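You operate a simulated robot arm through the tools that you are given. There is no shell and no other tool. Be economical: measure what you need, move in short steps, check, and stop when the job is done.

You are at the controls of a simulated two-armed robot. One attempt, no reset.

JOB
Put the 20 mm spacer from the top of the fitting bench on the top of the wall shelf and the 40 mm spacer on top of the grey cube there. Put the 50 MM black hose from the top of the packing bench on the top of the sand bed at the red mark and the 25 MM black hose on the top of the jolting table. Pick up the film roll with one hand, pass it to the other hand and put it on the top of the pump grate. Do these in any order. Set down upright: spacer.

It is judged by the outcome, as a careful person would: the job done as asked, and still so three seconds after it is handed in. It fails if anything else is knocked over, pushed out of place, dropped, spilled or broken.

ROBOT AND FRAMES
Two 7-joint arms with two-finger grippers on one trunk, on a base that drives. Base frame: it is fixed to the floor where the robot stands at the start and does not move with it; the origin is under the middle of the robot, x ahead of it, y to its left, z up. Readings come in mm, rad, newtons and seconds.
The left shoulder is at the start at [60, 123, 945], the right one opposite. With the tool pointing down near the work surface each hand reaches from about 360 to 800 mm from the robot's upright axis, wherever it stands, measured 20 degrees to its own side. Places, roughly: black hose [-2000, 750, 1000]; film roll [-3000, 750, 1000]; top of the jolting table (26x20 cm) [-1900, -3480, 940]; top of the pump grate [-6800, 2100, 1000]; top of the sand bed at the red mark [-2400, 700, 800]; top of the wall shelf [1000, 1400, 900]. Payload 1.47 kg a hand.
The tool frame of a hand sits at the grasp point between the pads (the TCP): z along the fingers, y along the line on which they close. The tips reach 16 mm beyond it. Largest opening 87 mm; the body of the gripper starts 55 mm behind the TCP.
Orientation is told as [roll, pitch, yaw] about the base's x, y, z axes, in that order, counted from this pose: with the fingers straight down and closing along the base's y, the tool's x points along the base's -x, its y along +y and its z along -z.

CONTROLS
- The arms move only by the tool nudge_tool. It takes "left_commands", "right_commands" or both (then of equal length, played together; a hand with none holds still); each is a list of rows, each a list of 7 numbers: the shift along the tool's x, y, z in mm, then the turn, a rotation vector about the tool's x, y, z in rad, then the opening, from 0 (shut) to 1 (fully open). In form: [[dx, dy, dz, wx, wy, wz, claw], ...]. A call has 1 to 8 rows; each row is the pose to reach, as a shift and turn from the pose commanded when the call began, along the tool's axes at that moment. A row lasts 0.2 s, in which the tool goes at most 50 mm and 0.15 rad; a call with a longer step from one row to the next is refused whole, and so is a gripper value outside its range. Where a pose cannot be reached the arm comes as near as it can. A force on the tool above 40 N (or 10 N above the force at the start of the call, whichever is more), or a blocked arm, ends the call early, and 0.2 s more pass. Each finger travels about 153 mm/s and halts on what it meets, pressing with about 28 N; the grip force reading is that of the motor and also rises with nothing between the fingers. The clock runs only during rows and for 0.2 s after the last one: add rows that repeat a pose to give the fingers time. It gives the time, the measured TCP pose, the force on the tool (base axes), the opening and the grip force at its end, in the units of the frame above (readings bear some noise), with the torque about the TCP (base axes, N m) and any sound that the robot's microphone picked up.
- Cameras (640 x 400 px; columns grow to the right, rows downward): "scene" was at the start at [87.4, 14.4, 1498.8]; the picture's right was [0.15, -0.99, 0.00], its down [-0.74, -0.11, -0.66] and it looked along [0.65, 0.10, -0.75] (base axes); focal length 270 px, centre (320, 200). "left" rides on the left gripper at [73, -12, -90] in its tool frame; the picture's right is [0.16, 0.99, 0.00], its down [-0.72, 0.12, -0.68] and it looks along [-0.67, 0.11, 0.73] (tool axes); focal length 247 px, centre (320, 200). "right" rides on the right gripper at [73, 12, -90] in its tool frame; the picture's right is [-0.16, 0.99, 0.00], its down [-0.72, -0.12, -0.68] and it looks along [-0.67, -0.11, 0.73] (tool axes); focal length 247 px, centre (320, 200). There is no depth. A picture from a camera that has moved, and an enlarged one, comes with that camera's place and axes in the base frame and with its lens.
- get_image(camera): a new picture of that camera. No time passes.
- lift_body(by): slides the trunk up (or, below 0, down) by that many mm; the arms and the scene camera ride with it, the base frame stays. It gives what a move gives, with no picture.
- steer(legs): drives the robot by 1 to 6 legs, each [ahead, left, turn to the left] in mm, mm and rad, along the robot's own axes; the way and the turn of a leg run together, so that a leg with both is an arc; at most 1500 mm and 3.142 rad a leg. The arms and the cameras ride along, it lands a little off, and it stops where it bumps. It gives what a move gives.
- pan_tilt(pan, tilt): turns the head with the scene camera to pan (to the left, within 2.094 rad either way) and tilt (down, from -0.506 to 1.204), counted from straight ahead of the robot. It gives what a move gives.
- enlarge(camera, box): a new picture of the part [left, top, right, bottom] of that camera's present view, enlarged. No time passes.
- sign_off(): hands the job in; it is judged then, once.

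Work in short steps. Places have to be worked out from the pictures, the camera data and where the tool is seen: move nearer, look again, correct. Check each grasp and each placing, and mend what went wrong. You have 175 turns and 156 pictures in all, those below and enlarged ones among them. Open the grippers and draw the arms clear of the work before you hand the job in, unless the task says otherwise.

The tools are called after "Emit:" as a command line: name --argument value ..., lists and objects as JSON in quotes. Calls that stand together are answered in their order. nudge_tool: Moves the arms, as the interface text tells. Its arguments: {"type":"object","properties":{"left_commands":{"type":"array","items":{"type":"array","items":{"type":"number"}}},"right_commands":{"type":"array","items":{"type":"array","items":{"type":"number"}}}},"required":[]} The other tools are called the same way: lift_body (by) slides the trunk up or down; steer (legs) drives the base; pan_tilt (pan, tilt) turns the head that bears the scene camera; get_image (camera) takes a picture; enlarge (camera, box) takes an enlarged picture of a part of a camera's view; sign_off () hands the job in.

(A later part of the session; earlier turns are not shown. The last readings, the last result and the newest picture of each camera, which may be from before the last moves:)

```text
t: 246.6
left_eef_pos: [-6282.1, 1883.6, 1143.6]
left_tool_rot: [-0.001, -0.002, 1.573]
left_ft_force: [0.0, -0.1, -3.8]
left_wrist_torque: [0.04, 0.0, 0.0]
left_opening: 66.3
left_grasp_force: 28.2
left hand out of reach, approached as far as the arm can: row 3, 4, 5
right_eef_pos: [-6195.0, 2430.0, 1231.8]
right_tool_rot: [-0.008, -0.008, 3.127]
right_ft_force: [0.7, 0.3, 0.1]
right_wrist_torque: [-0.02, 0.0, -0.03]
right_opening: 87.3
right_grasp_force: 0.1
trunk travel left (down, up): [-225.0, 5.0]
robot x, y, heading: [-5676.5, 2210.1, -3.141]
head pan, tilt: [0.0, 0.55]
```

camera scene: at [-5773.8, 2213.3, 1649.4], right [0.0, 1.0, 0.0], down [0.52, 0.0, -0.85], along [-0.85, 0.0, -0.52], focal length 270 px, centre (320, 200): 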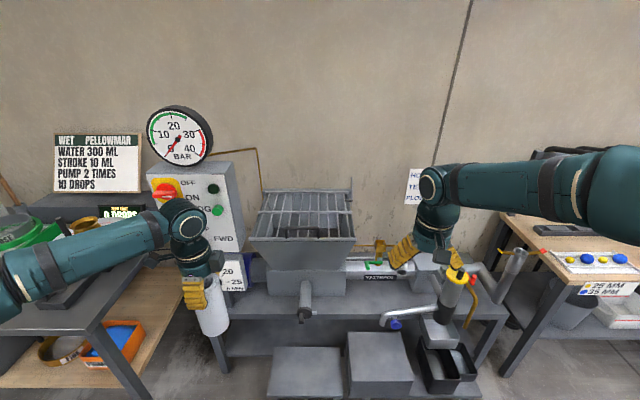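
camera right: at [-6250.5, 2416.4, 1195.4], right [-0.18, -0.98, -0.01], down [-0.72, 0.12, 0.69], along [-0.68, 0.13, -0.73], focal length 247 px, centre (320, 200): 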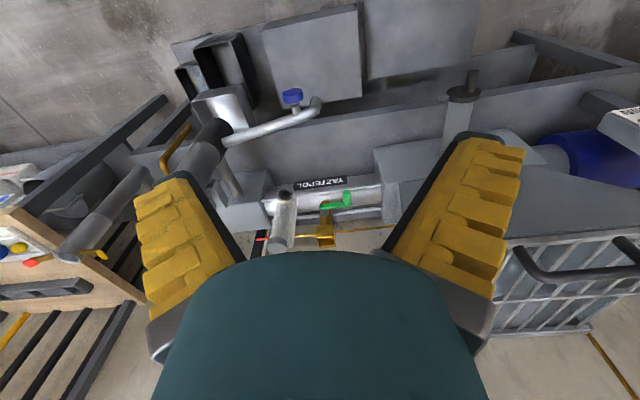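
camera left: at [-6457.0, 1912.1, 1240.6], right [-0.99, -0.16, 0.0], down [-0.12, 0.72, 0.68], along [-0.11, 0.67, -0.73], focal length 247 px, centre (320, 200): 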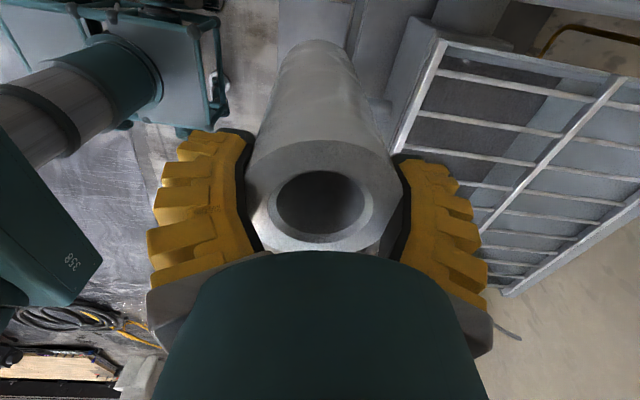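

Arm at 605 mm ahead, 326 left. I strafe right 156 mm, advance 290 mm, and look at where the roll is over the grate.

Emit:
steer --legs '[[0, -156, 0], [290, 0, 0]]'

Emit:
get_image --camera "left"

Emit:
get_image --camera "scene"

```text
t: 250.2
left_eef_pos: [-6574.5, 2036.3, 1142.7]
left_tool_rot: [0.0, -0.003, 1.574]
left_ft_force: [-0.9, -0.6, -4.1]
left_wrist_torque: [0.02, -0.05, 0.02]
left_opening: 65.9
left_grasp_force: 28.0
right_eef_pos: [-6489.5, 2583.0, 1231.9]
right_tool_rot: [-0.008, -0.009, 3.125]
right_ft_force: [0.1, -0.2, -0.1]
right_wrist_torque: [0.0, 0.0, -0.02]
right_opening: 87.0
right_grasp_force: 0.0
trunk travel left (down, up): [-225.0, 5.0]
robot x, y, heading: [-5965.2, 2362.1, -3.135]
head pan, tilt: [0.0, 0.55]
```

```text
43 pictures are left
camera left: at [-6563.1, 1963.0, 1232.2], right [-0.99, -0.16, 0.0], down [-0.12, 0.72, 0.68], along [-0.11, 0.67, -0.73], focal length 247 px, centre (320, 200)
```

left: 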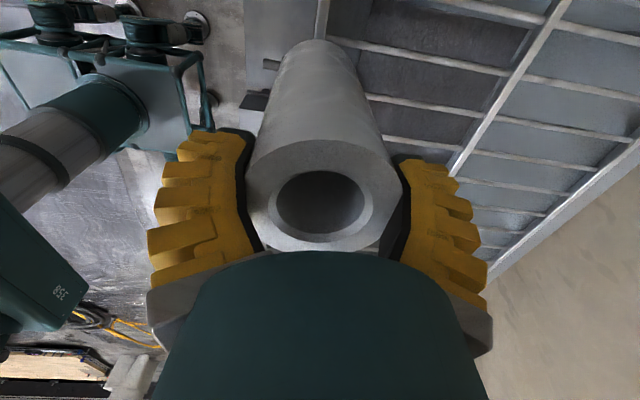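

```text
42 pictures are left
camera scene: at [-6068.0, 2367.4, 1649.4], right [0.0, 1.0, 0.0], down [0.52, 0.0, -0.85], along [-0.85, 0.0, -0.52], focal length 270 px, centre (320, 200)
```

scene: 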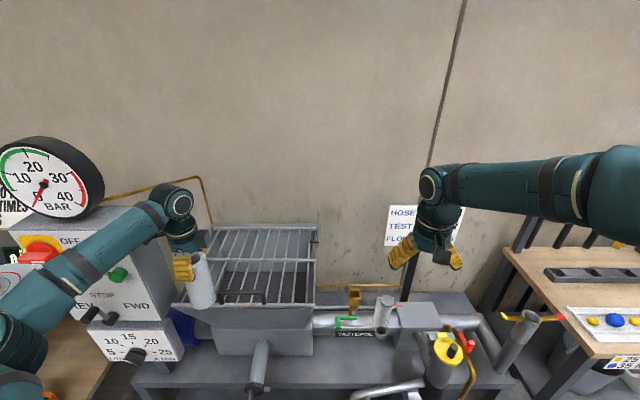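

The roll's lower end is right at the grate's front edge; about 60 mm more is needed. I check the forearm's clearance to the panel before advancing.

Emit:
enlarge --camera "scene" --box '[0, 170, 340, 390]'

```text
1.82 times, centred on (170, 280) of scene
camera zoom: at [-6068.0, 2367.4, 1649.4], right [0.0, 1.0, 0.0], down [0.52, 0.0, -0.85], along [-0.85, 0.0, -0.52], focal length 492 px, centre (593, 54)
```

zoom: 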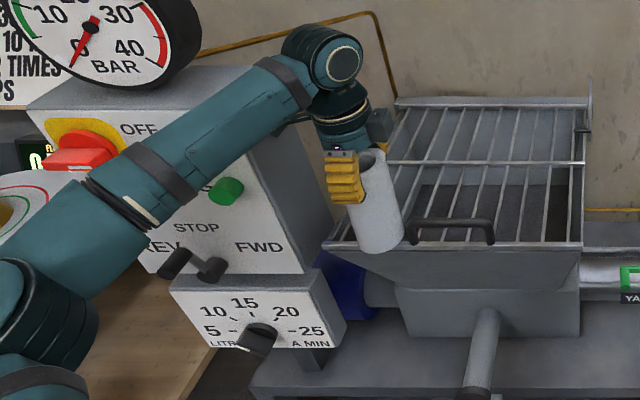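

Forearm clearance to the panel's edge is about 20–30 mm for a further 50 mm; the handle stands at x≈−6580, y>2079. I advance 50 mm in two steps, then strafe 25 mm right.

Emit:
steer --legs '[[28, 0, -0.006]]'

Emit:
steer --legs '[[28, 0, 0]]'

Emit:
get_image --camera "left"

Emit:
enlarge --camera "scene" --box '[100, 190, 340, 340]'

```text
t: 251.1
left_eef_pos: [-6604.6, 2039.4, 1142.4]
left_tool_rot: [-0.001, -0.001, 1.568]
left_ft_force: [-0.5, -0.1, -3.9]
left_wrist_torque: [-0.02, -0.02, 0.0]
left_opening: 66.2
left_grasp_force: 27.8
right_eef_pos: [-6515.1, 2587.6, 1232.2]
right_tool_rot: [-0.01, -0.008, 3.12]
right_ft_force: [-0.2, -0.8, -0.4]
right_wrist_torque: [0.0, -0.01, 0.0]
right_opening: 87.2
right_grasp_force: 0.0
trunk travel left (down, up): [-225.0, 5.0]
robot x, y, heading: [-5996.6, 2365.2, 3.14]
head pan, tilt: [0.0, 0.55]
```

```text
t: 251.9
left_eef_pos: [-6630.3, 2039.4, 1144.3]
left_tool_rot: [-0.001, 0.0, 1.569]
left_ft_force: [-1.6, 0.4, -3.6]
left_wrist_torque: [0.0, 0.0, 0.04]
left_opening: 65.8
left_grasp_force: 27.6
right_eef_pos: [-6542.3, 2586.7, 1231.5]
right_tool_rot: [-0.008, -0.008, 3.121]
right_ft_force: [-1.4, 0.3, 0.7]
right_wrist_torque: [0.0, 0.0, 0.01]
right_opening: 87.1
right_grasp_force: 0.1
trunk travel left (down, up): [-225.0, 5.0]
robot x, y, heading: [-6024.8, 2364.7, 3.141]
head pan, tilt: [0.0, 0.55]
```

```text
40 pictures are left
camera left: at [-6619.0, 1966.0, 1232.6], right [-0.99, -0.16, 0.0], down [-0.12, 0.72, 0.68], along [-0.11, 0.67, -0.73], focal length 247 px, centre (320, 200)
```

left: 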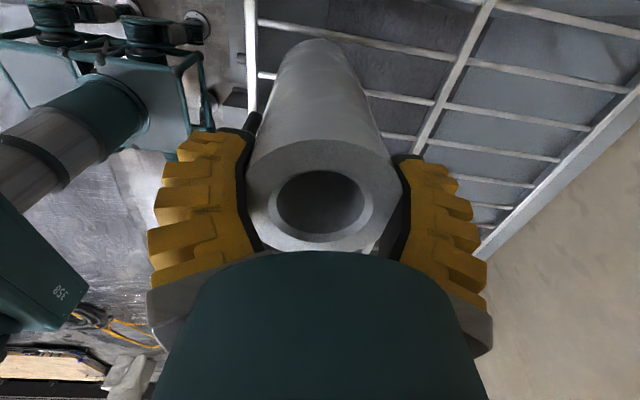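

```text
2.67 times, centred on (220, 265) of scene
camera zoom: at [-6121.9, 2368.1, 1649.5], right [0.0, 1.0, 0.0], down [0.52, 0.0, -0.85], along [-0.85, 0.0, -0.52], focal length 721 px, centre (587, 27)
```

zoom: 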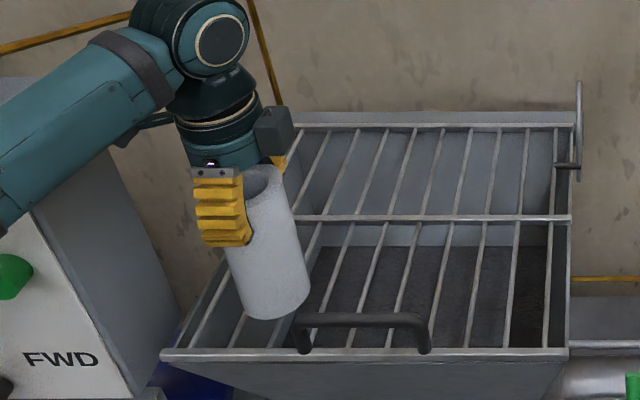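

The roll is over the grate bars. By my estimate one bar (y≈2039) is right under the roll's centre, so I strafe ~20 mm right to stand it between two bars, then zoom in.

Emit:
steer --legs '[[0, -21, 0]]'

Emit:
enlarge --camera "left" --box '[220, 0, 460, 150]'

Emit:
enlarge --camera "scene" --box '[160, 230, 320, 330]'

```text
t: 252.8
left_eef_pos: [-6630.8, 2060.2, 1143.8]
left_tool_rot: [0.0, 0.001, 1.569]
left_ft_force: [-0.2, -0.3, -3.6]
left_wrist_torque: [0.01, -0.01, -0.01]
left_opening: 65.8
left_grasp_force: 28.1
right_eef_pos: [-6542.0, 2607.1, 1231.2]
right_tool_rot: [-0.007, -0.008, 3.124]
right_ft_force: [0.4, -0.2, 0.1]
right_wrist_torque: [0.02, 0.04, -0.01]
right_opening: 87.1
right_grasp_force: 0.0
trunk travel left (down, up): [-225.0, 5.0]
robot x, y, heading: [-6021.7, 2383.4, 3.134]
head pan, tilt: [0.0, 0.55]
```

```text
2.67 times, centred on (340, 75) of left
camera zoom: at [-6618.5, 1986.5, 1232.8], right [-0.99, -0.16, 0.0], down [-0.12, 0.72, 0.68], along [-0.11, 0.67, -0.73], focal length 659 px, centre (267, 533)
```

zoom: 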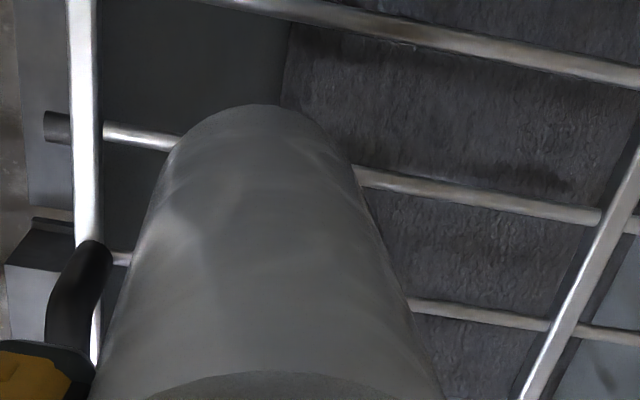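

```text
4.00 times, centred on (240, 280) of scene
camera zoom: at [-6121.3, 2389.0, 1649.4], right [0.0, 1.0, 0.0], down [0.52, 0.0, -0.85], along [-0.85, 0.0, -0.52], focal length 1082 px, centre (640, -120)
```

zoom: 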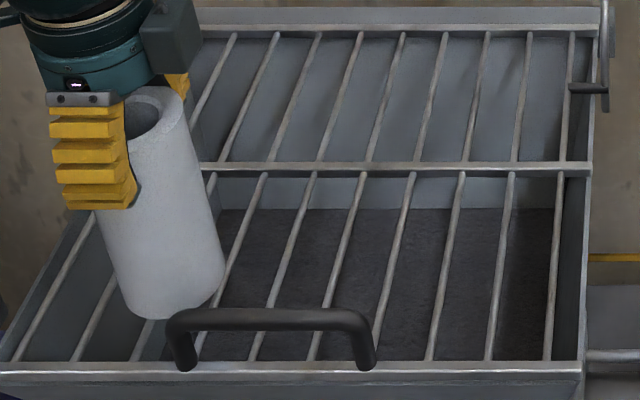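

The views show the roll leaning about 10° in the grip (bottom towards −y). I tilt the tool by 0.17 rad to set the roll upright and look again.

Emit:
nudge_tool --left_commands '[[0, 0, 0, 0, -0.06, 0, 0], [0, 0, 0, 0, -0.12, 0, 0], [0, 0, 0, 0, -0.17, 0, 0], [0, 0, 0, 0, -0.17, 0, 0]]'

Emit:
enlarge --camera "scene" --box '[160, 230, 320, 330]'

Emit:
get_image --camera "left"

```text
t: 253.8
left_eef_pos: [-6630.6, 2059.8, 1144.3]
left_tool_rot: [0.001, -0.17, 1.569]
left_ft_force: [-0.2, 0.2, -3.5]
left_wrist_torque: [-0.02, -0.01, -0.03]
left_opening: 66.0
left_grasp_force: 28.1
right_eef_pos: [-6541.9, 2606.6, 1232.5]
right_tool_rot: [-0.008, -0.009, 3.122]
right_ft_force: [-0.1, 0.0, 1.0]
right_wrist_torque: [-0.01, 0.01, -0.03]
right_opening: 87.2
right_grasp_force: 0.0
trunk travel left (down, up): [-225.0, 5.0]
robot x, y, heading: [-6020.3, 2388.7, 3.144]
head pan, tilt: [0.0, 0.55]
```

```text
4.00 times, centred on (240, 280) of scene
camera zoom: at [-6121.8, 2388.7, 1649.4], right [0.0, 1.0, 0.0], down [0.52, 0.0, -0.85], along [-0.85, 0.0, -0.52], focal length 1082 px, centre (640, -120)
```

zoom: 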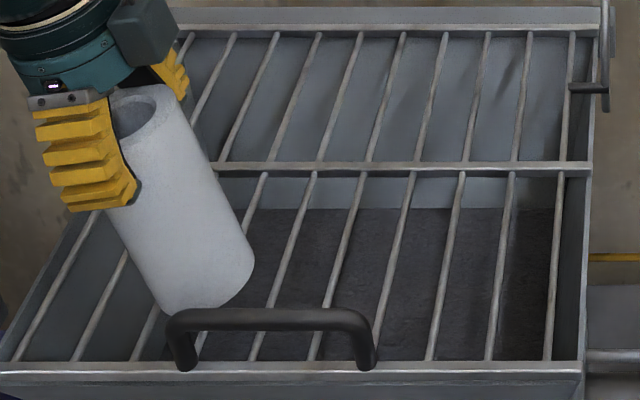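

```text
35 pictures are left
camera left: at [-6618.8, 1971.8, 1219.0], right [-0.99, -0.15, -0.03], down [-0.12, 0.6, 0.79], along [-0.11, 0.79, -0.61], focal length 247 px, centre (320, 200)
```

left: 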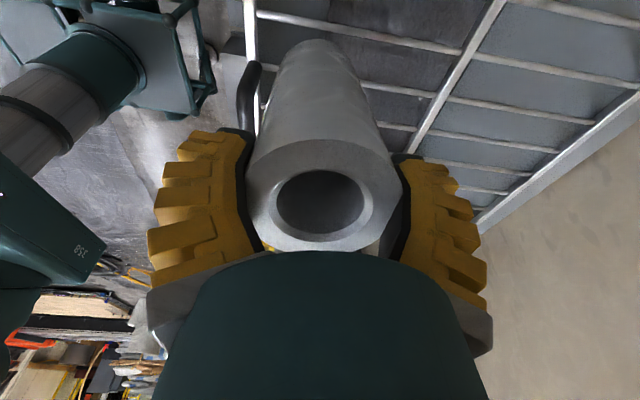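

Slightly over-corrected; I take back 0.045 rad. The target contact point lies nicely midway between two bars. Then I lower in small steps until contact.

Emit:
nudge_tool --left_commands '[[0, 0, 0, 0, 0.045, 0, 0], [0, 0, 0, 0, 0.045, 0, 0]]'

Emit:
nudge_tool --left_commands '[[1, 0, 5, 0, 0, 0, 0], [1, 0, 10, 0, 0, 0, 0], [2, 0, 14, 0, 0, 0, 0], [2, 0, 18, 0, 0, 0, 0], [2, 0, 18, 0, 0, 0, 0]]'

Emit:
enlarge --camera "scene" --box '[160, 230, 320, 330]'

```text
t: 254.4
left_eef_pos: [-6630.5, 2058.2, 1143.0]
left_tool_rot: [0.0, -0.125, 1.571]
left_ft_force: [0.6, -0.6, -3.9]
left_wrist_torque: [-0.04, -0.01, 0.0]
left_opening: 65.8
left_grasp_force: 28.5
right_eef_pos: [-6542.2, 2607.0, 1231.6]
right_tool_rot: [-0.009, -0.007, 3.121]
right_ft_force: [0.6, 0.3, -0.1]
right_wrist_torque: [-0.04, -0.04, 0.01]
right_opening: 87.2
right_grasp_force: 0.1
trunk travel left (down, up): [-225.0, 5.0]
robot x, y, heading: [-6021.5, 2386.4, 3.137]
head pan, tilt: [0.0, 0.55]
```

```text
t: 255.6
left_eef_pos: [-6628.7, 2061.9, 1129.5]
left_tool_rot: [0.005, -0.126, 1.569]
left_ft_force: [-0.5, 3.8, 27.0]
left_wrist_torque: [-0.23, 0.01, 0.01]
left_opening: 66.9
left_grasp_force: 27.9
right_eef_pos: [-6540.5, 2608.1, 1232.9]
right_tool_rot: [-0.007, -0.011, 3.123]
right_ft_force: [0.0, 0.6, 0.0]
right_wrist_torque: [-0.04, 0.0, -0.01]
right_opening: 87.1
right_grasp_force: 0.0
trunk travel left (down, up): [-225.0, 5.0]
robot x, y, heading: [-6023.8, 2383.1, 3.14]
head pan, tilt: [0.0, 0.55]
```

```text
4.00 times, centred on (240, 280) of scene
camera zoom: at [-6118.8, 2390.5, 1649.8], right [0.0, 1.0, 0.0], down [0.52, 0.0, -0.85], along [-0.85, 0.0, -0.52], focal length 1082 px, centre (640, -120)
```

zoom: 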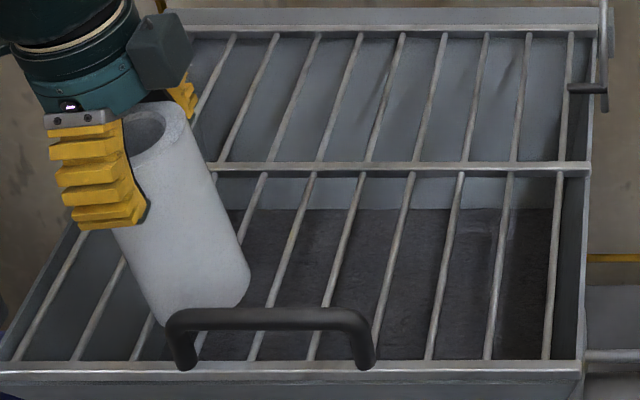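

Contact with the grate (≈30 N). I ease up 3 mm, trim the tilt slightly, then open the fingers gently.

Emit:
nudge_tool --left_commands '[[0, 0, -2, 0, 0.015, 0, 0], [0, 0, -4, 0, 0.03, 0, 0], [0, 0, -4, 0, 0.03, 0, 0]]'

Emit:
nudge_tool --left_commands '[[0, 0, 0, 0, 0, 0, 0.8], [0, 0, 0, 0, 0, 0, 0.85], [0, 0, 0, 0, 0, 0, 0.9], [0, 0, 0, 0, 0, 0, 1], [0, 0, 0, 0, 0, 0, 1]]'

Emit:
enlarge --camera "scene" --box '[160, 230, 320, 330]'

Emit:
get_image --camera "left"

```text
t: 256.4
left_eef_pos: [-6631.3, 2058.5, 1127.7]
left_tool_rot: [-0.004, -0.095, 1.571]
left_ft_force: [1.0, 0.1, -1.7]
left_wrist_torque: [-0.08, -0.09, 0.08]
left_opening: 66.4
left_grasp_force: 27.9
right_eef_pos: [-6542.2, 2607.0, 1232.3]
right_tool_rot: [-0.008, -0.009, 3.122]
right_ft_force: [0.0, -0.4, 0.4]
right_wrist_torque: [-0.01, 0.02, -0.02]
right_opening: 87.2
right_grasp_force: 0.1
trunk travel left (down, up): [-225.0, 5.0]
robot x, y, heading: [-6023.3, 2380.9, 3.142]
head pan, tilt: [0.0, 0.55]
```

```text
t: 257.6
left_eef_pos: [-6630.1, 2059.4, 1130.0]
left_tool_rot: [0.001, -0.097, 1.569]
left_ft_force: [0.0, 0.5, 0.0]
left_wrist_torque: [0.0, 0.02, -0.04]
left_opening: 87.0
left_grasp_force: 0.0
right_eef_pos: [-6542.6, 2606.6, 1232.8]
right_tool_rot: [-0.009, -0.008, 3.123]
right_ft_force: [0.3, -0.7, -0.2]
right_wrist_torque: [-0.01, 0.02, -0.03]
right_opening: 86.9
right_grasp_force: 0.1
trunk travel left (down, up): [-225.0, 5.0]
robot x, y, heading: [-6022.9, 2385.5, 3.139]
head pan, tilt: [0.0, 0.55]
```

```text
4.00 times, centred on (240, 280) of scene
camera zoom: at [-6121.4, 2388.5, 1649.4], right [0.0, 1.0, 0.0], down [0.52, 0.0, -0.85], along [-0.85, 0.0, -0.52], focal length 1082 px, centre (640, -120)
```

zoom: 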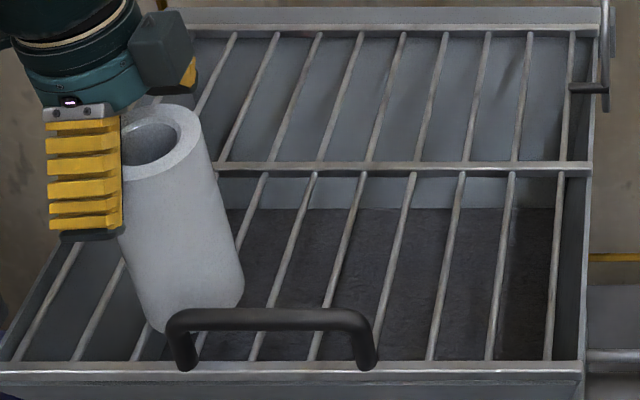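

```text
32 pictures are left
camera left: at [-6618.5, 1978.0, 1211.6], right [-0.99, -0.16, -0.02], down [-0.12, 0.66, 0.75], along [-0.11, 0.74, -0.67], focal length 247 px, centre (320, 200)
```

left: 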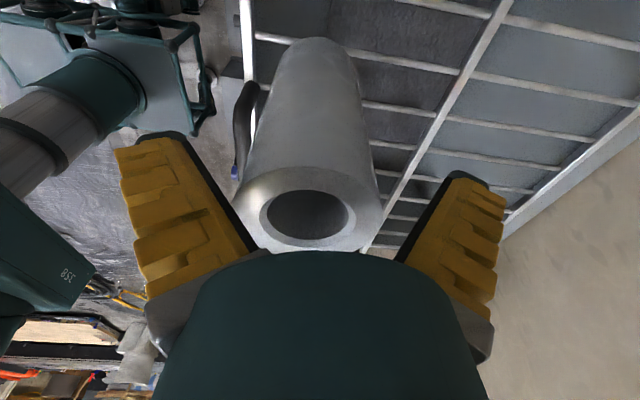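

The roll stands free. Raising is limited, so I raise what I can (12 mm by arm, 5 mm by trunk) and then slip out sideways by strafing right, fingers straddling in x.

Emit:
nudge_tool --left_commands '[[0, 0, -6, 0, 0, 0, 1], [0, 0, -12, 0, 0, 0, 1], [0, 0, -12, 0, 0, 0, 1]]'

Emit:
lift_body --by 5

Emit:
get_image --camera "left"

```text
t: 258.4
left_eef_pos: [-6630.8, 2057.0, 1142.3]
left_tool_rot: [0.0, -0.097, 1.57]
left_ft_force: [0.3, -0.2, 0.1]
left_wrist_torque: [-0.01, -0.01, 0.02]
left_opening: 87.1
left_grasp_force: 0.1
right_eef_pos: [-6541.7, 2607.5, 1232.9]
right_tool_rot: [-0.009, -0.009, 3.121]
right_ft_force: [0.6, 1.1, -0.4]
right_wrist_torque: [-0.01, 0.01, 0.04]
right_opening: 87.1
right_grasp_force: 0.1
trunk travel left (down, up): [-225.0, 5.0]
robot x, y, heading: [-6020.8, 2383.0, 3.145]
head pan, tilt: [0.0, 0.55]
```

```text
t: 258.9
left_eef_pos: [-6631.5, 2057.1, 1146.5]
left_tool_rot: [0.0, -0.095, 1.569]
left_ft_force: [0.9, -0.6, 0.2]
left_wrist_torque: [0.03, -0.01, -0.04]
left_opening: 87.1
left_grasp_force: 0.0
right_eef_pos: [-6542.3, 2606.8, 1237.1]
right_tool_rot: [-0.009, -0.008, 3.123]
right_ft_force: [0.3, -0.3, 1.0]
right_wrist_torque: [0.0, 0.01, -0.02]
right_opening: 87.1
right_grasp_force: 0.0
trunk travel left (down, up): [-230.0, 0.0]
robot x, y, heading: [-6021.2, 2386.3, 3.14]
head pan, tilt: [0.0, 0.55]
```

```text
31 pictures are left
camera left: at [-6618.9, 1975.8, 1228.3], right [-0.99, -0.16, -0.02], down [-0.12, 0.66, 0.75], along [-0.11, 0.74, -0.67], focal length 247 px, centre (320, 200)
```

left: 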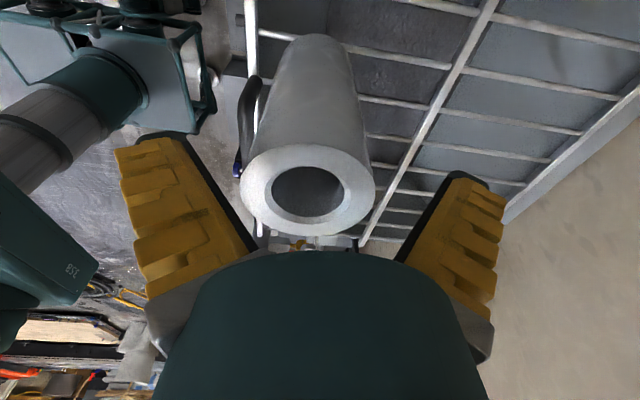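

The roll top is almost below the tips. I try another 14 mm up with the arm.

Emit:
nudge_tool --left_commands '[[0, 0, -5, 0, 0, 0, 1], [0, 0, -10, 0, 0, 0, 1], [0, 0, -14, 0, 0, 0, 1]]'

```text
t: 259.7
left_eef_pos: [-6631.5, 2055.6, 1160.1]
left_tool_rot: [0.0, -0.096, 1.57]
left_ft_force: [-0.5, 0.5, 0.7]
left_wrist_torque: [-0.04, -0.02, 0.02]
left_opening: 86.9
left_grasp_force: 0.1
right_eef_pos: [-6540.8, 2606.1, 1236.3]
right_tool_rot: [-0.009, -0.009, 3.124]
right_ft_force: [0.3, -0.5, 0.4]
right_wrist_torque: [0.03, -0.01, 0.02]
right_opening: 87.0
right_grasp_force: 0.2
trunk travel left (down, up): [-230.0, 0.0]
robot x, y, heading: [-6023.8, 2385.6, 3.14]
head pan, tilt: [0.0, 0.55]
```

It follows without limit. I raise 40 mm more and then back the robot off.

Emit:
nudge_tool --left_commands '[[0, 0, -12, 0, 0, 0, 1], [0, 0, -25, 0, 0, 0, 1], [0, 0, -38, 0, 0, 0, 1]]'

Emit:
get_image --camera "left"

```text
t: 260.5
left_eef_pos: [-6631.4, 2050.6, 1196.3]
left_tool_rot: [0.0, -0.095, 1.569]
left_ft_force: [-0.8, 0.3, 0.0]
left_wrist_torque: [-0.01, -0.02, 0.01]
left_opening: 87.0
left_grasp_force: 0.0
right_eef_pos: [-6543.3, 2606.7, 1237.3]
right_tool_rot: [-0.008, -0.008, 3.121]
right_ft_force: [-0.3, 0.3, -0.7]
right_wrist_torque: [0.03, -0.01, -0.02]
right_opening: 86.9
right_grasp_force: 0.1
trunk travel left (down, up): [-230.0, 0.0]
robot x, y, heading: [-6024.8, 2385.9, 3.138]
head pan, tilt: [0.0, 0.55]
```

```text
30 pictures are left
camera left: at [-6619.3, 1969.8, 1279.2], right [-0.99, -0.16, -0.02], down [-0.12, 0.66, 0.75], along [-0.11, 0.74, -0.67], focal length 247 px, centre (320, 200)
```

left: 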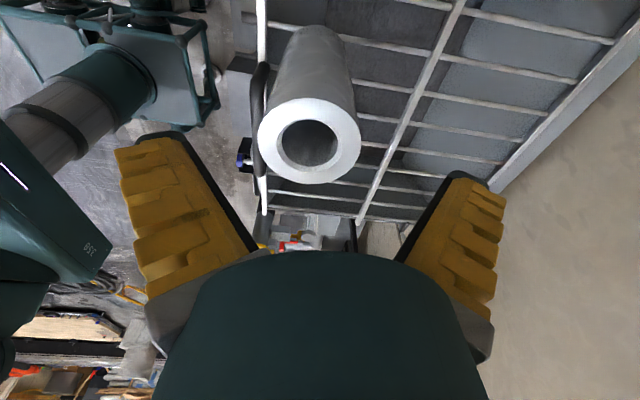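

Clear above the roll, which stands well. I now back off and return along the aisle to the packing bench for the 25 MM hose.

Emit:
steer --legs '[[-500, 0, 0], [0, 750, 0], [-1200, 0, 0], [-1200, 0, 0], [-1180, 0, 0]]'

Emit:
steer --legs '[[0, 0, 1.571]]'

Emit:
lift_body --by -130

Emit:
pan_tilt --pan 0.0 --tilt 0.5

Emit:
get_image --camera "scene"

```text
t: 287.0
left_eef_pos: [-2556.0, 1264.5, 1198.6]
left_tool_rot: [-0.001, -0.097, 1.563]
left_ft_force: [0.9, 0.7, -0.1]
left_wrist_torque: [0.03, -0.02, -0.02]
left_opening: 87.0
left_grasp_force: 0.1
right_eef_pos: [-2464.2, 1819.1, 1238.3]
right_tool_rot: [-0.009, -0.008, 3.114]
right_ft_force: [0.7, 0.1, -0.5]
right_wrist_torque: [0.01, 0.02, 0.0]
right_opening: 87.1
right_grasp_force: 0.2
trunk travel left (down, up): [-230.0, 0.0]
robot x, y, heading: [-1947.3, 1594.4, 3.127]
head pan, tilt: [0.0, 0.55]
```

```text
t: 291.2
left_eef_pos: [-1609.1, 986.5, 1197.9]
left_tool_rot: [0.002, -0.095, -3.139]
left_ft_force: [0.9, 0.6, -0.8]
left_wrist_torque: [0.0, -0.01, 0.0]
left_opening: 86.8
left_grasp_force: 0.1
right_eef_pos: [-2165.2, 1072.4, 1236.7]
right_tool_rot: [-0.008, -0.008, -1.585]
right_ft_force: [0.0, -0.1, 0.3]
right_wrist_torque: [0.01, -0.01, -0.01]
right_opening: 87.1
right_grasp_force: 0.0
trunk travel left (down, up): [-230.0, 0.0]
robot x, y, heading: [-1946.2, 1594.2, -1.565]
head pan, tilt: [0.0, 0.55]
```

```text
t: 292.8
left_eef_pos: [-1608.9, 985.5, 1068.8]
left_tool_rot: [0.001, -0.096, -3.14]
left_ft_force: [-0.6, 0.4, -0.4]
left_wrist_torque: [-0.02, 0.0, 0.03]
left_opening: 86.9
left_grasp_force: 0.1
right_eef_pos: [-2165.6, 1072.8, 1106.8]
right_tool_rot: [-0.011, -0.009, -1.586]
right_ft_force: [0.3, -0.2, 1.3]
right_wrist_torque: [-0.01, 0.01, -0.01]
right_opening: 86.8
right_grasp_force: 0.0
trunk travel left (down, up): [-100.0, 130.0]
robot x, y, heading: [-1946.2, 1595.9, -1.57]
head pan, tilt: [0.0, 0.55]
```

```text
t: 293.4
left_eef_pos: [-1609.1, 985.7, 1067.3]
left_tool_rot: [0.0, -0.096, -3.138]
left_ft_force: [0.3, 0.1, -0.3]
left_wrist_torque: [0.02, 0.02, 0.0]
left_opening: 87.1
left_grasp_force: 0.1
right_eef_pos: [-2163.7, 1072.7, 1107.5]
right_tool_rot: [-0.009, -0.009, -1.588]
right_ft_force: [0.3, -0.6, -0.6]
right_wrist_torque: [-0.01, 0.0, 0.02]
right_opening: 87.1
right_grasp_force: 0.1
trunk travel left (down, up): [-100.0, 130.0]
robot x, y, heading: [-1944.2, 1591.7, -1.569]
head pan, tilt: [0.0, 0.499]
```

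```text
29 pictures are left
camera scene: at [-1945.2, 1495.4, 1529.0], right [-1.0, 0.0, 0.0], down [0.0, 0.48, -0.88], along [0.0, -0.88, -0.48], focal length 270 px, centre (320, 200)
```

scene: 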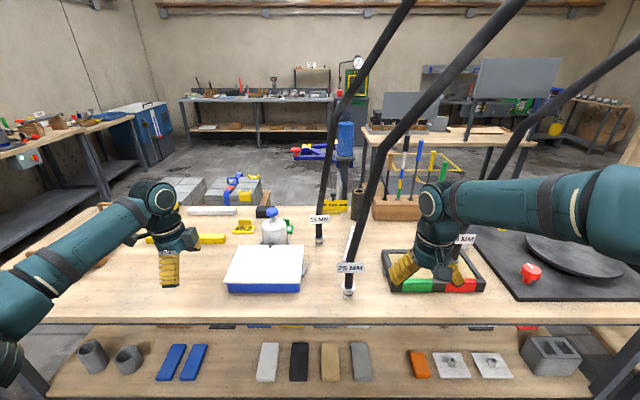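

I tip the right hand to 45° again and draw the left hand back for safety.

Emit:
nudge_tool --left_commands '[[0, -30, 0, 0, 0.03, 0, 1], [0, -60, 0, 0, 0.06, 0, 1], [0, -90, 0, 0, 0.096, 0, 1], [0, -120, 0, 0, 0.096, 0, 1], [0, -150, 0, 0, 0.096, 0, 1], [0, -180, 0, 0, 0.096, 0, 1], [0, -200, 0, 0, 0.096, 0, 1]]' --right_commands '[[0, 0, 0, 0, -0.13, 0, 1], [0, 0, 0, 0, -0.26, 0, 1], [0, 0, 0, 0, -0.39, 0, 1], [0, 0, 0, 0, -0.52, 0, 1], [0, 0, 0, 0, -0.65, 0, 1], [0, 0, 0, 0, -0.775, 0, 1], [0, 0, 0, 0, -0.775, 0, 1]]'

Emit:
steer --legs '[[0, 40, 0], [130, 0, 0]]'

Emit:
get_image --camera "right"

```text
t: 295.1
left_eef_pos: [-1609.9, 1186.7, 1066.7]
left_tool_rot: [0.002, 0.001, -3.138]
left_ft_force: [-0.1, -0.2, -0.8]
left_wrist_torque: [0.0, 0.02, 0.0]
left_opening: 87.1
left_grasp_force: 0.1
right_eef_pos: [-2165.1, 1074.3, 1108.2]
right_tool_rot: [-0.011, -0.782, -1.578]
right_ft_force: [-0.7, -1.3, -0.3]
right_wrist_torque: [-0.02, -0.02, 0.0]
right_opening: 86.9
right_grasp_force: 0.0
trunk travel left (down, up): [-100.0, 130.0]
robot x, y, heading: [-1947.5, 1595.3, -1.569]
head pan, tilt: [0.0, 0.499]
```

```text
t: 297.0
left_eef_pos: [-1569.4, 1057.9, 1066.4]
left_tool_rot: [-0.002, 0.001, -3.139]
left_ft_force: [1.0, -0.4, -0.6]
left_wrist_torque: [0.04, 0.05, 0.0]
left_opening: 87.1
left_grasp_force: 0.0
right_eef_pos: [-2125.1, 945.8, 1105.5]
right_tool_rot: [-0.012, -0.782, -1.58]
right_ft_force: [0.0, -0.2, -0.3]
right_wrist_torque: [0.02, 0.0, 0.05]
right_opening: 87.2
right_grasp_force: 0.0
trunk travel left (down, up): [-100.0, 130.0]
robot x, y, heading: [-1907.4, 1466.6, -1.571]
head pan, tilt: [0.0, 0.499]
```

```text
28 pictures are left
camera right: at [-2111.1, 1058.4, 1118.6], right [0.99, -0.13, 0.1], down [-0.11, -0.03, 0.99], along [-0.12, -0.99, -0.05], focal length 247 px, centre (320, 200)
```

right: 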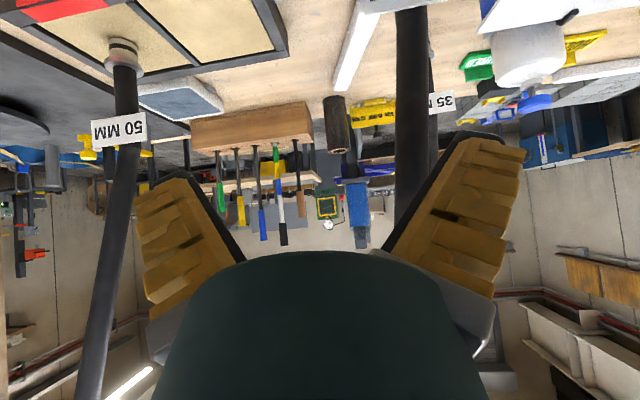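

I lower the hand to z≈890 in front of the 25 MM end and look.

Emit:
nudge_tool --right_commands '[[30, 17, 30, 0, 0, 0, 1], [60, 34, 60, 0, 0, 0, 1], [90, 50, 90, 0, 0, 0, 1], [120, 67, 120, 0, 0, 0, 1], [150, 83, 150, 0, 0, 0, 1], [150, 83, 150, 0, 0, 0, 1]]'

Emit:
get_image --camera "right"

```text
t: 298.4
left_eef_pos: [-1568.1, 1059.5, 1066.8]
left_tool_rot: [-0.001, 0.0, -3.138]
left_ft_force: [0.7, -0.3, -0.1]
left_wrist_torque: [-0.01, -0.02, 0.01]
left_opening: 86.9
left_grasp_force: 0.2
right_eef_pos: [-2042.4, 947.3, 897.3]
right_tool_rot: [-0.008, -0.786, -1.579]
right_ft_force: [-1.0, 0.3, 0.2]
right_wrist_torque: [0.03, 0.02, 0.0]
right_opening: 87.1
right_grasp_force: 0.1
trunk travel left (down, up): [-100.0, 130.0]
robot x, y, heading: [-1904.8, 1470.0, -1.574]
head pan, tilt: [0.0, 0.499]
```

```text
27 pictures are left
camera right: at [-2028.6, 1060.6, 909.2], right [0.99, -0.13, 0.1], down [-0.11, -0.03, 0.99], along [-0.12, -0.99, -0.04], focal length 247 px, centre (320, 200)
```

right: 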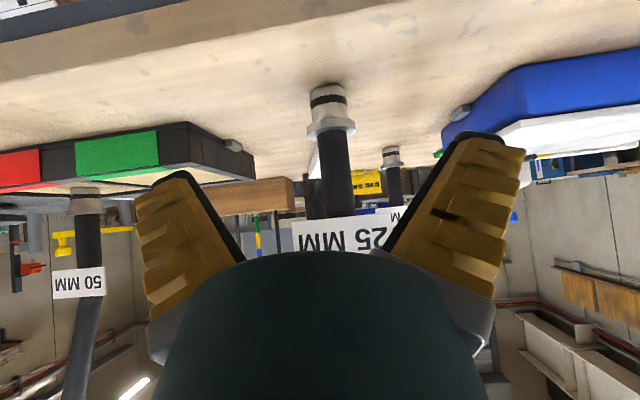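

The 25 MM flange is at ≈[-2038,838,833]. I advance to y≈834, z≈886 and close.

Emit:
nudge_tool --right_commands '[[-18, 3, 22, 0, 0, 0, 1], [-36, 3, 44, 0, 0, 0, 1], [-54, 3, 66, 0, 0, 0, 1], [-72, 3, 88, 0, 0, 0, 1], [-72, 3, 88, 0, 0, 0, 0.5], [-72, 3, 88, 0, 0, 0, 0], [-72, 3, 88, 0, 0, 0, 0], [-72, 3, 88, 0, 0, 0, 0]]'

Emit:
get_image --camera "right"

```text
t: 300.2
left_eef_pos: [-1569.0, 1059.2, 1066.7]
left_tool_rot: [-0.001, 0.001, -3.141]
left_ft_force: [0.0, 0.6, 0.6]
left_wrist_torque: [0.0, 0.02, -0.01]
left_opening: 87.0
left_grasp_force: 0.1
right_eef_pos: [-2042.2, 833.4, 885.6]
right_tool_rot: [-0.012, -0.782, -1.579]
right_ft_force: [1.8, 0.7, 0.8]
right_wrist_torque: [-0.02, -0.11, 0.01]
right_opening: 23.0
right_grasp_force: 28.2
trunk travel left (down, up): [-100.0, 130.0]
robot x, y, heading: [-1906.4, 1466.1, -1.568]
head pan, tilt: [0.0, 0.499]
```

```text
26 pictures are left
camera right: at [-2028.8, 946.8, 895.8], right [0.99, -0.13, 0.1], down [-0.11, -0.03, 0.99], along [-0.12, -0.99, -0.04], focal length 247 px, centre (320, 200)
```

right: 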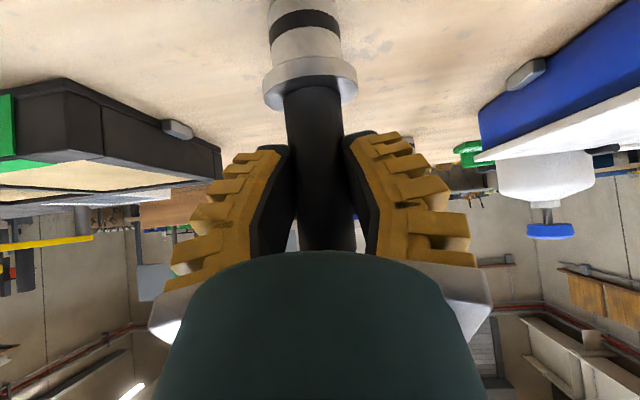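

Gripped (23 mm). I lift it straight up to z≈1100 and check the pull.

Emit:
nudge_tool --right_commands '[[-10, 0, -10, 0, 0, 0, 0], [-40, 0, -40, 0, 0, 0, 0], [-70, 0, -70, 0, 0, 0, 0], [-100, 0, -100, 0, 0, 0, 0], [-130, 0, -130, 0, 0, 0, 0], [-152, 0, -152, 0, 0, 0, 0], [-152, 0, -152, 0, 0, 0, 0]]'

Emit:
steer --legs '[[-150, 0, 0], [0, 700, 0]]'

Emit:
get_image --camera "scene"

```text
t: 301.8
left_eef_pos: [-1568.8, 1059.3, 1067.6]
left_tool_rot: [0.001, 0.0, -3.141]
left_ft_force: [-1.0, -0.2, 0.4]
left_wrist_torque: [0.01, 0.01, 0.01]
left_opening: 87.0
left_grasp_force: 0.0
right_eef_pos: [-2043.6, 833.6, 1097.6]
right_tool_rot: [-0.01, -0.781, -1.58]
right_ft_force: [0.5, 0.2, -3.5]
right_wrist_torque: [0.01, -0.01, 0.03]
right_opening: 22.6
right_grasp_force: 27.7
trunk travel left (down, up): [-100.0, 130.0]
robot x, y, heading: [-1905.4, 1468.9, -1.569]
head pan, tilt: [0.0, 0.499]
```

```text
t: 309.3
left_eef_pos: [-872.2, 1206.4, 1066.8]
left_tool_rot: [0.0, -0.001, -3.142]
left_ft_force: [0.1, 0.8, -0.9]
left_wrist_torque: [-0.01, 0.0, -0.03]
left_opening: 86.9
left_grasp_force: 0.0
right_eef_pos: [-1346.1, 981.6, 1098.3]
right_tool_rot: [-0.014, -0.783, -1.581]
right_ft_force: [0.5, 0.1, -2.4]
right_wrist_torque: [0.03, 0.04, 0.03]
right_opening: 21.7
right_grasp_force: 28.0
trunk travel left (down, up): [-100.0, 130.0]
robot x, y, heading: [-1205.8, 1615.5, -1.569]
head pan, tilt: [0.0, 0.499]
```

```text
25 pictures are left
camera scene: at [-1207.8, 1515.3, 1529.0], right [-1.0, 0.0, 0.0], down [0.0, 0.48, -0.88], along [0.0, -0.88, -0.48], focal length 270 px, centre (320, 200)
```

scene: 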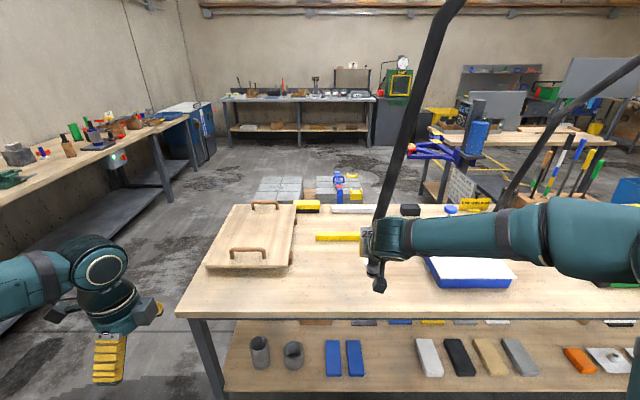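

The hose follows without pull. I continue round the bench's east end and south through the open floor.

Emit:
steer --legs '[[0, 1030, 0], [1200, 0, 0], [1100, 0, 0]]'

Emit:
get_image --camera "scene"

```text
t: 329.6
left_eef_pos: [127.9, -1117.8, 1067.0]
left_tool_rot: [-0.001, 0.0, 3.124]
left_ft_force: [0.0, -0.4, 1.0]
left_wrist_torque: [0.04, -0.01, -0.04]
left_opening: 87.2
left_grasp_force: 0.2
right_eef_pos: [-350.5, -1335.1, 1097.5]
right_tool_rot: [-0.01, -0.784, -1.599]
right_ft_force: [-0.3, 0.4, -3.6]
right_wrist_torque: [0.02, -0.02, 0.02]
right_opening: 21.0
right_grasp_force: 27.8
trunk travel left (down, up): [-100.0, 130.0]
robot x, y, heading: [-202.2, -703.8, -1.592]
head pan, tilt: [0.0, 0.499]
```

```text
24 pictures are left
camera scene: at [-202.5, -803.0, 1528.9], right [-1.0, 0.02, 0.0], down [0.01, 0.48, -0.88], along [-0.02, -0.88, -0.48], focal length 270 px, centre (320, 200)
```

scene: 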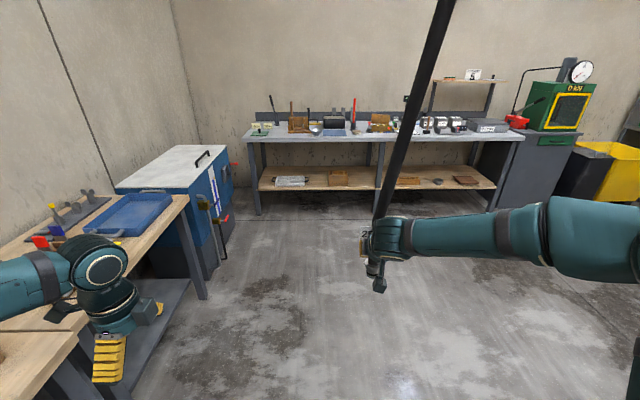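

Still no pull on the hose. The jolting table should be the grey block near the right end of the wall bench. I go on south and west.

Emit:
steer --legs '[[1000, 0, 0.02], [0, -1490, 0]]'

Emit:
get_image --camera "scene"

```text
t: 347.6
left_eef_pos: [-1335.5, -2130.9, 1066.9]
left_tool_rot: [-0.001, -0.001, -3.098]
left_ft_force: [1.1, 0.3, 0.7]
left_wrist_torque: [-0.01, -0.04, 0.02]
left_opening: 87.0
left_grasp_force: 0.0
right_eef_pos: [-1800.5, -2374.9, 1097.5]
right_tool_rot: [-0.01, -0.784, -1.537]
right_ft_force: [0.8, 0.1, -3.1]
right_wrist_torque: [0.03, -0.02, 0.01]
right_opening: 20.8
right_grasp_force: 28.3
trunk travel left (down, up): [-100.0, 130.0]
robot x, y, heading: [-1686.4, -1737.2, -1.531]
head pan, tilt: [0.0, 0.499]
```

```text
23 pictures are left
camera scene: at [-1684.5, -1836.2, 1529.0], right [-1.0, -0.04, 0.0], down [-0.02, 0.48, -0.88], along [0.04, -0.88, -0.48], focal length 270 px, centre (320, 200)
```

scene: 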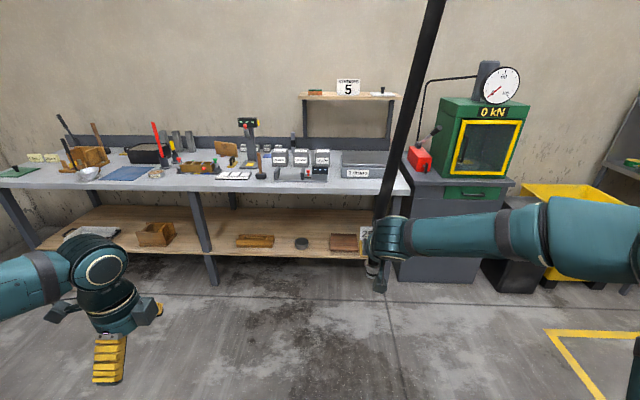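

I zoom in on the right end of the bench to identify the jolting table.

Emit:
enlarge --camera "scene" --box '[240, 110, 440, 220]'

```text
3.20 times, centred on (340, 165) of scene
camera zoom: at [-1684.5, -1836.2, 1529.0], right [-1.0, -0.04, 0.0], down [-0.02, 0.48, -0.88], along [0.04, -0.88, -0.48], focal length 866 px, centre (256, 312)
```

zoom: 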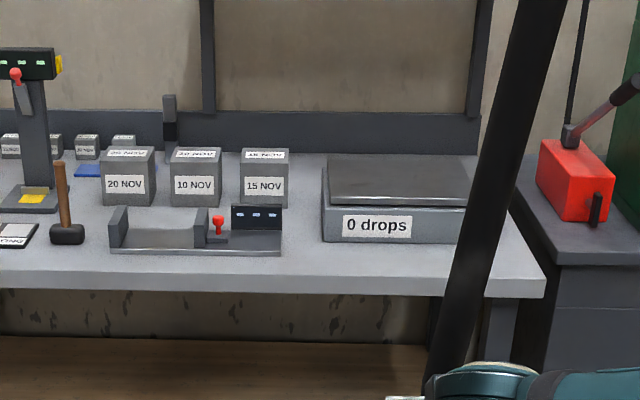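

The "0 drops" block is the jolting table; its plate is centred at ≈[-1890,-3470], bench edge ≈−3100. I square up, shift right and drive in.

Emit:
steer --legs '[[0, -105, -0.04], [940, 0, 0]]'

Emit:
get_image --camera "scene"

Emit:
get_image --camera "right"

```text
t: 353.7
left_eef_pos: [-1456.3, -3096.8, 1066.0]
left_tool_rot: [-0.001, 0.0, -3.139]
left_ft_force: [0.5, 0.4, 0.2]
left_wrist_torque: [0.01, 0.02, 0.02]
left_opening: 86.9
left_grasp_force: 0.0
right_eef_pos: [-1929.7, -3321.3, 1097.3]
right_tool_rot: [-0.014, -0.782, -1.58]
right_ft_force: [0.2, -0.6, -2.7]
right_wrist_torque: [0.01, -0.02, 0.0]
right_opening: 20.5
right_grasp_force: 28.0
trunk travel left (down, up): [-100.0, 130.0]
robot x, y, heading: [-1793.1, -2690.2, -1.574]
head pan, tilt: [0.0, 0.499]
```

```text
21 pictures are left
camera scene: at [-1792.6, -2787.3, 1528.9], right [-1.0, 0.0, 0.0], down [0.0, 0.48, -0.88], along [0.0, -0.88, -0.48], focal length 270 px, centre (320, 200)
```

scene: 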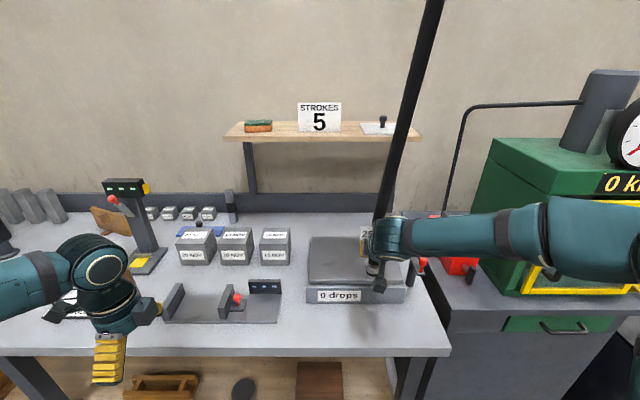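

```text
20 pictures are left
camera right: at [-1916.6, -3208.4, 1109.2], right [0.99, -0.13, 0.1], down [-0.11, -0.03, 0.99], along [-0.12, -0.99, -0.05], focal length 247 px, centre (320, 200)
```

right: 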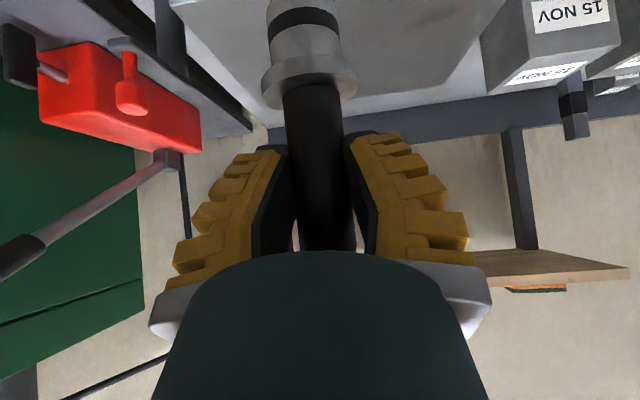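

The plate spans x≈−1755…−2035, y≈−3354…−3579. I drive 45 mm closer and move the end over its centre ≈[-1888,-3455].

Emit:
steer --legs '[[45, 0, 0]]'

Emit:
nudge_tool --right_commands '[[-20, 14, 20, 0, 0, 0, 0], [-40, 28, 40, 0, 0, 0, 0], [-62, 42, 62, 0, 0, 0, 0], [-62, 42, 62, 0, 0, 0, 0]]'

Emit:
enlarge --camera "scene" --box '[280, 190, 460, 320]'

```text
t: 354.6
left_eef_pos: [-1456.8, -3139.9, 1064.7]
left_tool_rot: [-0.003, 0.0, -3.139]
left_ft_force: [-0.3, -0.1, 0.0]
left_wrist_torque: [0.06, 0.0, 0.0]
left_opening: 87.3
left_grasp_force: 0.1
right_eef_pos: [-1929.5, -3365.5, 1096.6]
right_tool_rot: [-0.013, -0.778, -1.581]
right_ft_force: [0.9, -1.5, -3.5]
right_wrist_torque: [0.05, 0.03, 0.0]
right_opening: 21.0
right_grasp_force: 28.8
trunk travel left (down, up): [-100.0, 130.0]
robot x, y, heading: [-1794.9, -2727.0, -1.574]
head pan, tilt: [0.0, 0.499]
```

```text
t: 355.6
left_eef_pos: [-1457.9, -3139.8, 1066.5]
left_tool_rot: [0.001, 0.001, -3.138]
left_ft_force: [-0.3, 0.0, -0.1]
left_wrist_torque: [-0.04, -0.04, 0.01]
left_opening: 87.0
left_grasp_force: 0.2
right_eef_pos: [-1891.1, -3451.7, 1096.4]
right_tool_rot: [-0.01, -0.783, -1.578]
right_ft_force: [-0.6, 0.6, -2.8]
right_wrist_torque: [-0.01, 0.01, 0.01]
right_opening: 20.9
right_grasp_force: 27.4
trunk travel left (down, up): [-100.0, 130.0]
robot x, y, heading: [-1790.4, -2736.8, -1.57]
head pan, tilt: [0.0, 0.499]
```

```text
3.08 times, centred on (370, 255) of scene
camera zoom: at [-1793.0, -2830.1, 1529.1], right [-1.0, 0.0, 0.0], down [0.0, 0.48, -0.88], along [0.0, -0.88, -0.48], focal length 832 px, centre (166, 31)
```

zoom: 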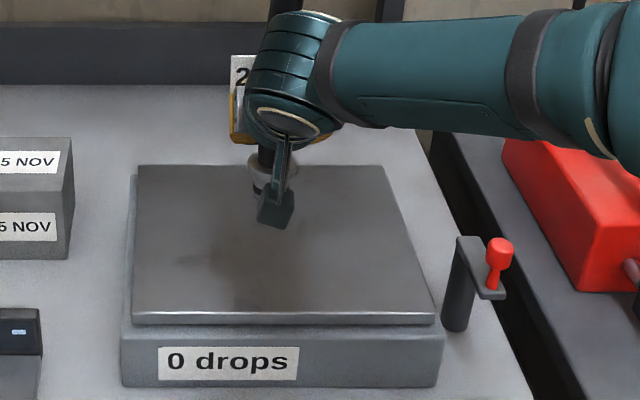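

End is over the plate's centre. I lower gently, expecting contact somewhere at TCP z 1010–1050.

Emit:
nudge_tool --right_commands '[[8, 0, 8, 0, 0, 0, 0], [16, 0, 16, 0, 0, 0, 0], [22, 0, 22, 0, 0, 0, 0], [27, 0, 27, 0, 0, 0, 0], [31, 0, 31, 0, 0, 0, 0], [34, 0, 34, 0, 0, 0, 0], [34, 0, 34, 0, 0, 0, 0]]'

```text
t: 357.2
left_eef_pos: [-1457.2, -3140.2, 1066.3]
left_tool_rot: [-0.001, 0.001, -3.139]
left_ft_force: [-0.1, -0.4, -0.1]
left_wrist_torque: [0.0, -0.01, 0.03]
left_opening: 87.2
left_grasp_force: 0.0
right_eef_pos: [-1890.1, -3451.9, 1047.6]
right_tool_rot: [-0.011, -0.782, -1.576]
right_ft_force: [-0.8, 0.3, -3.4]
right_wrist_torque: [-0.03, 0.0, -0.01]
right_opening: 20.7
right_grasp_force: 28.6
trunk travel left (down, up): [-100.0, 130.0]
robot x, y, heading: [-1792.2, -2735.4, -1.567]
head pan, tilt: [0.0, 0.499]
```

No contact yet; lower further in small steps.

Emit:
nudge_tool --right_commands '[[5, 0, 5, 0, 0, 0, 0], [10, 0, 10, 0, 0, 0, 0], [15, 0, 15, 0, 0, 0, 0], [19, 0, 19, 0, 0, 0, 0], [22, 0, 22, 0, 0, 0, 0], [22, 0, 22, 0, 0, 0, 0]]'

Emit:
enlarge --camera "scene" --box '[280, 190, 460, 320]'

```text
t: 358.6
left_eef_pos: [-1456.0, -3138.6, 1068.9]
left_tool_rot: [0.002, -0.001, -3.139]
left_ft_force: [0.1, -0.1, 1.3]
left_wrist_torque: [0.01, 0.02, 0.01]
left_opening: 87.0
left_grasp_force: 0.0
right_eef_pos: [-1889.8, -3452.6, 1020.1]
right_tool_rot: [-0.01, -0.788, -1.58]
right_ft_force: [-1.9, 2.3, 21.9]
right_wrist_torque: [-0.16, 0.05, -0.02]
right_opening: 23.7
right_grasp_force: 28.0
trunk travel left (down, up): [-100.0, 130.0]
robot x, y, heading: [-1793.2, -2732.3, -1.57]
head pan, tilt: [0.0, 0.499]
```

```text
3.08 times, centred on (370, 255) of scene
camera zoom: at [-1792.4, -2827.9, 1529.3], right [-1.0, 0.0, 0.0], down [0.0, 0.48, -0.88], along [0.0, -0.88, -0.48], focal length 832 px, centre (166, 31)
```

zoom: 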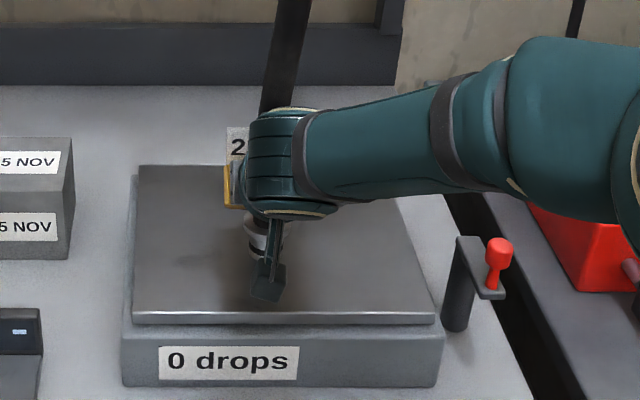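

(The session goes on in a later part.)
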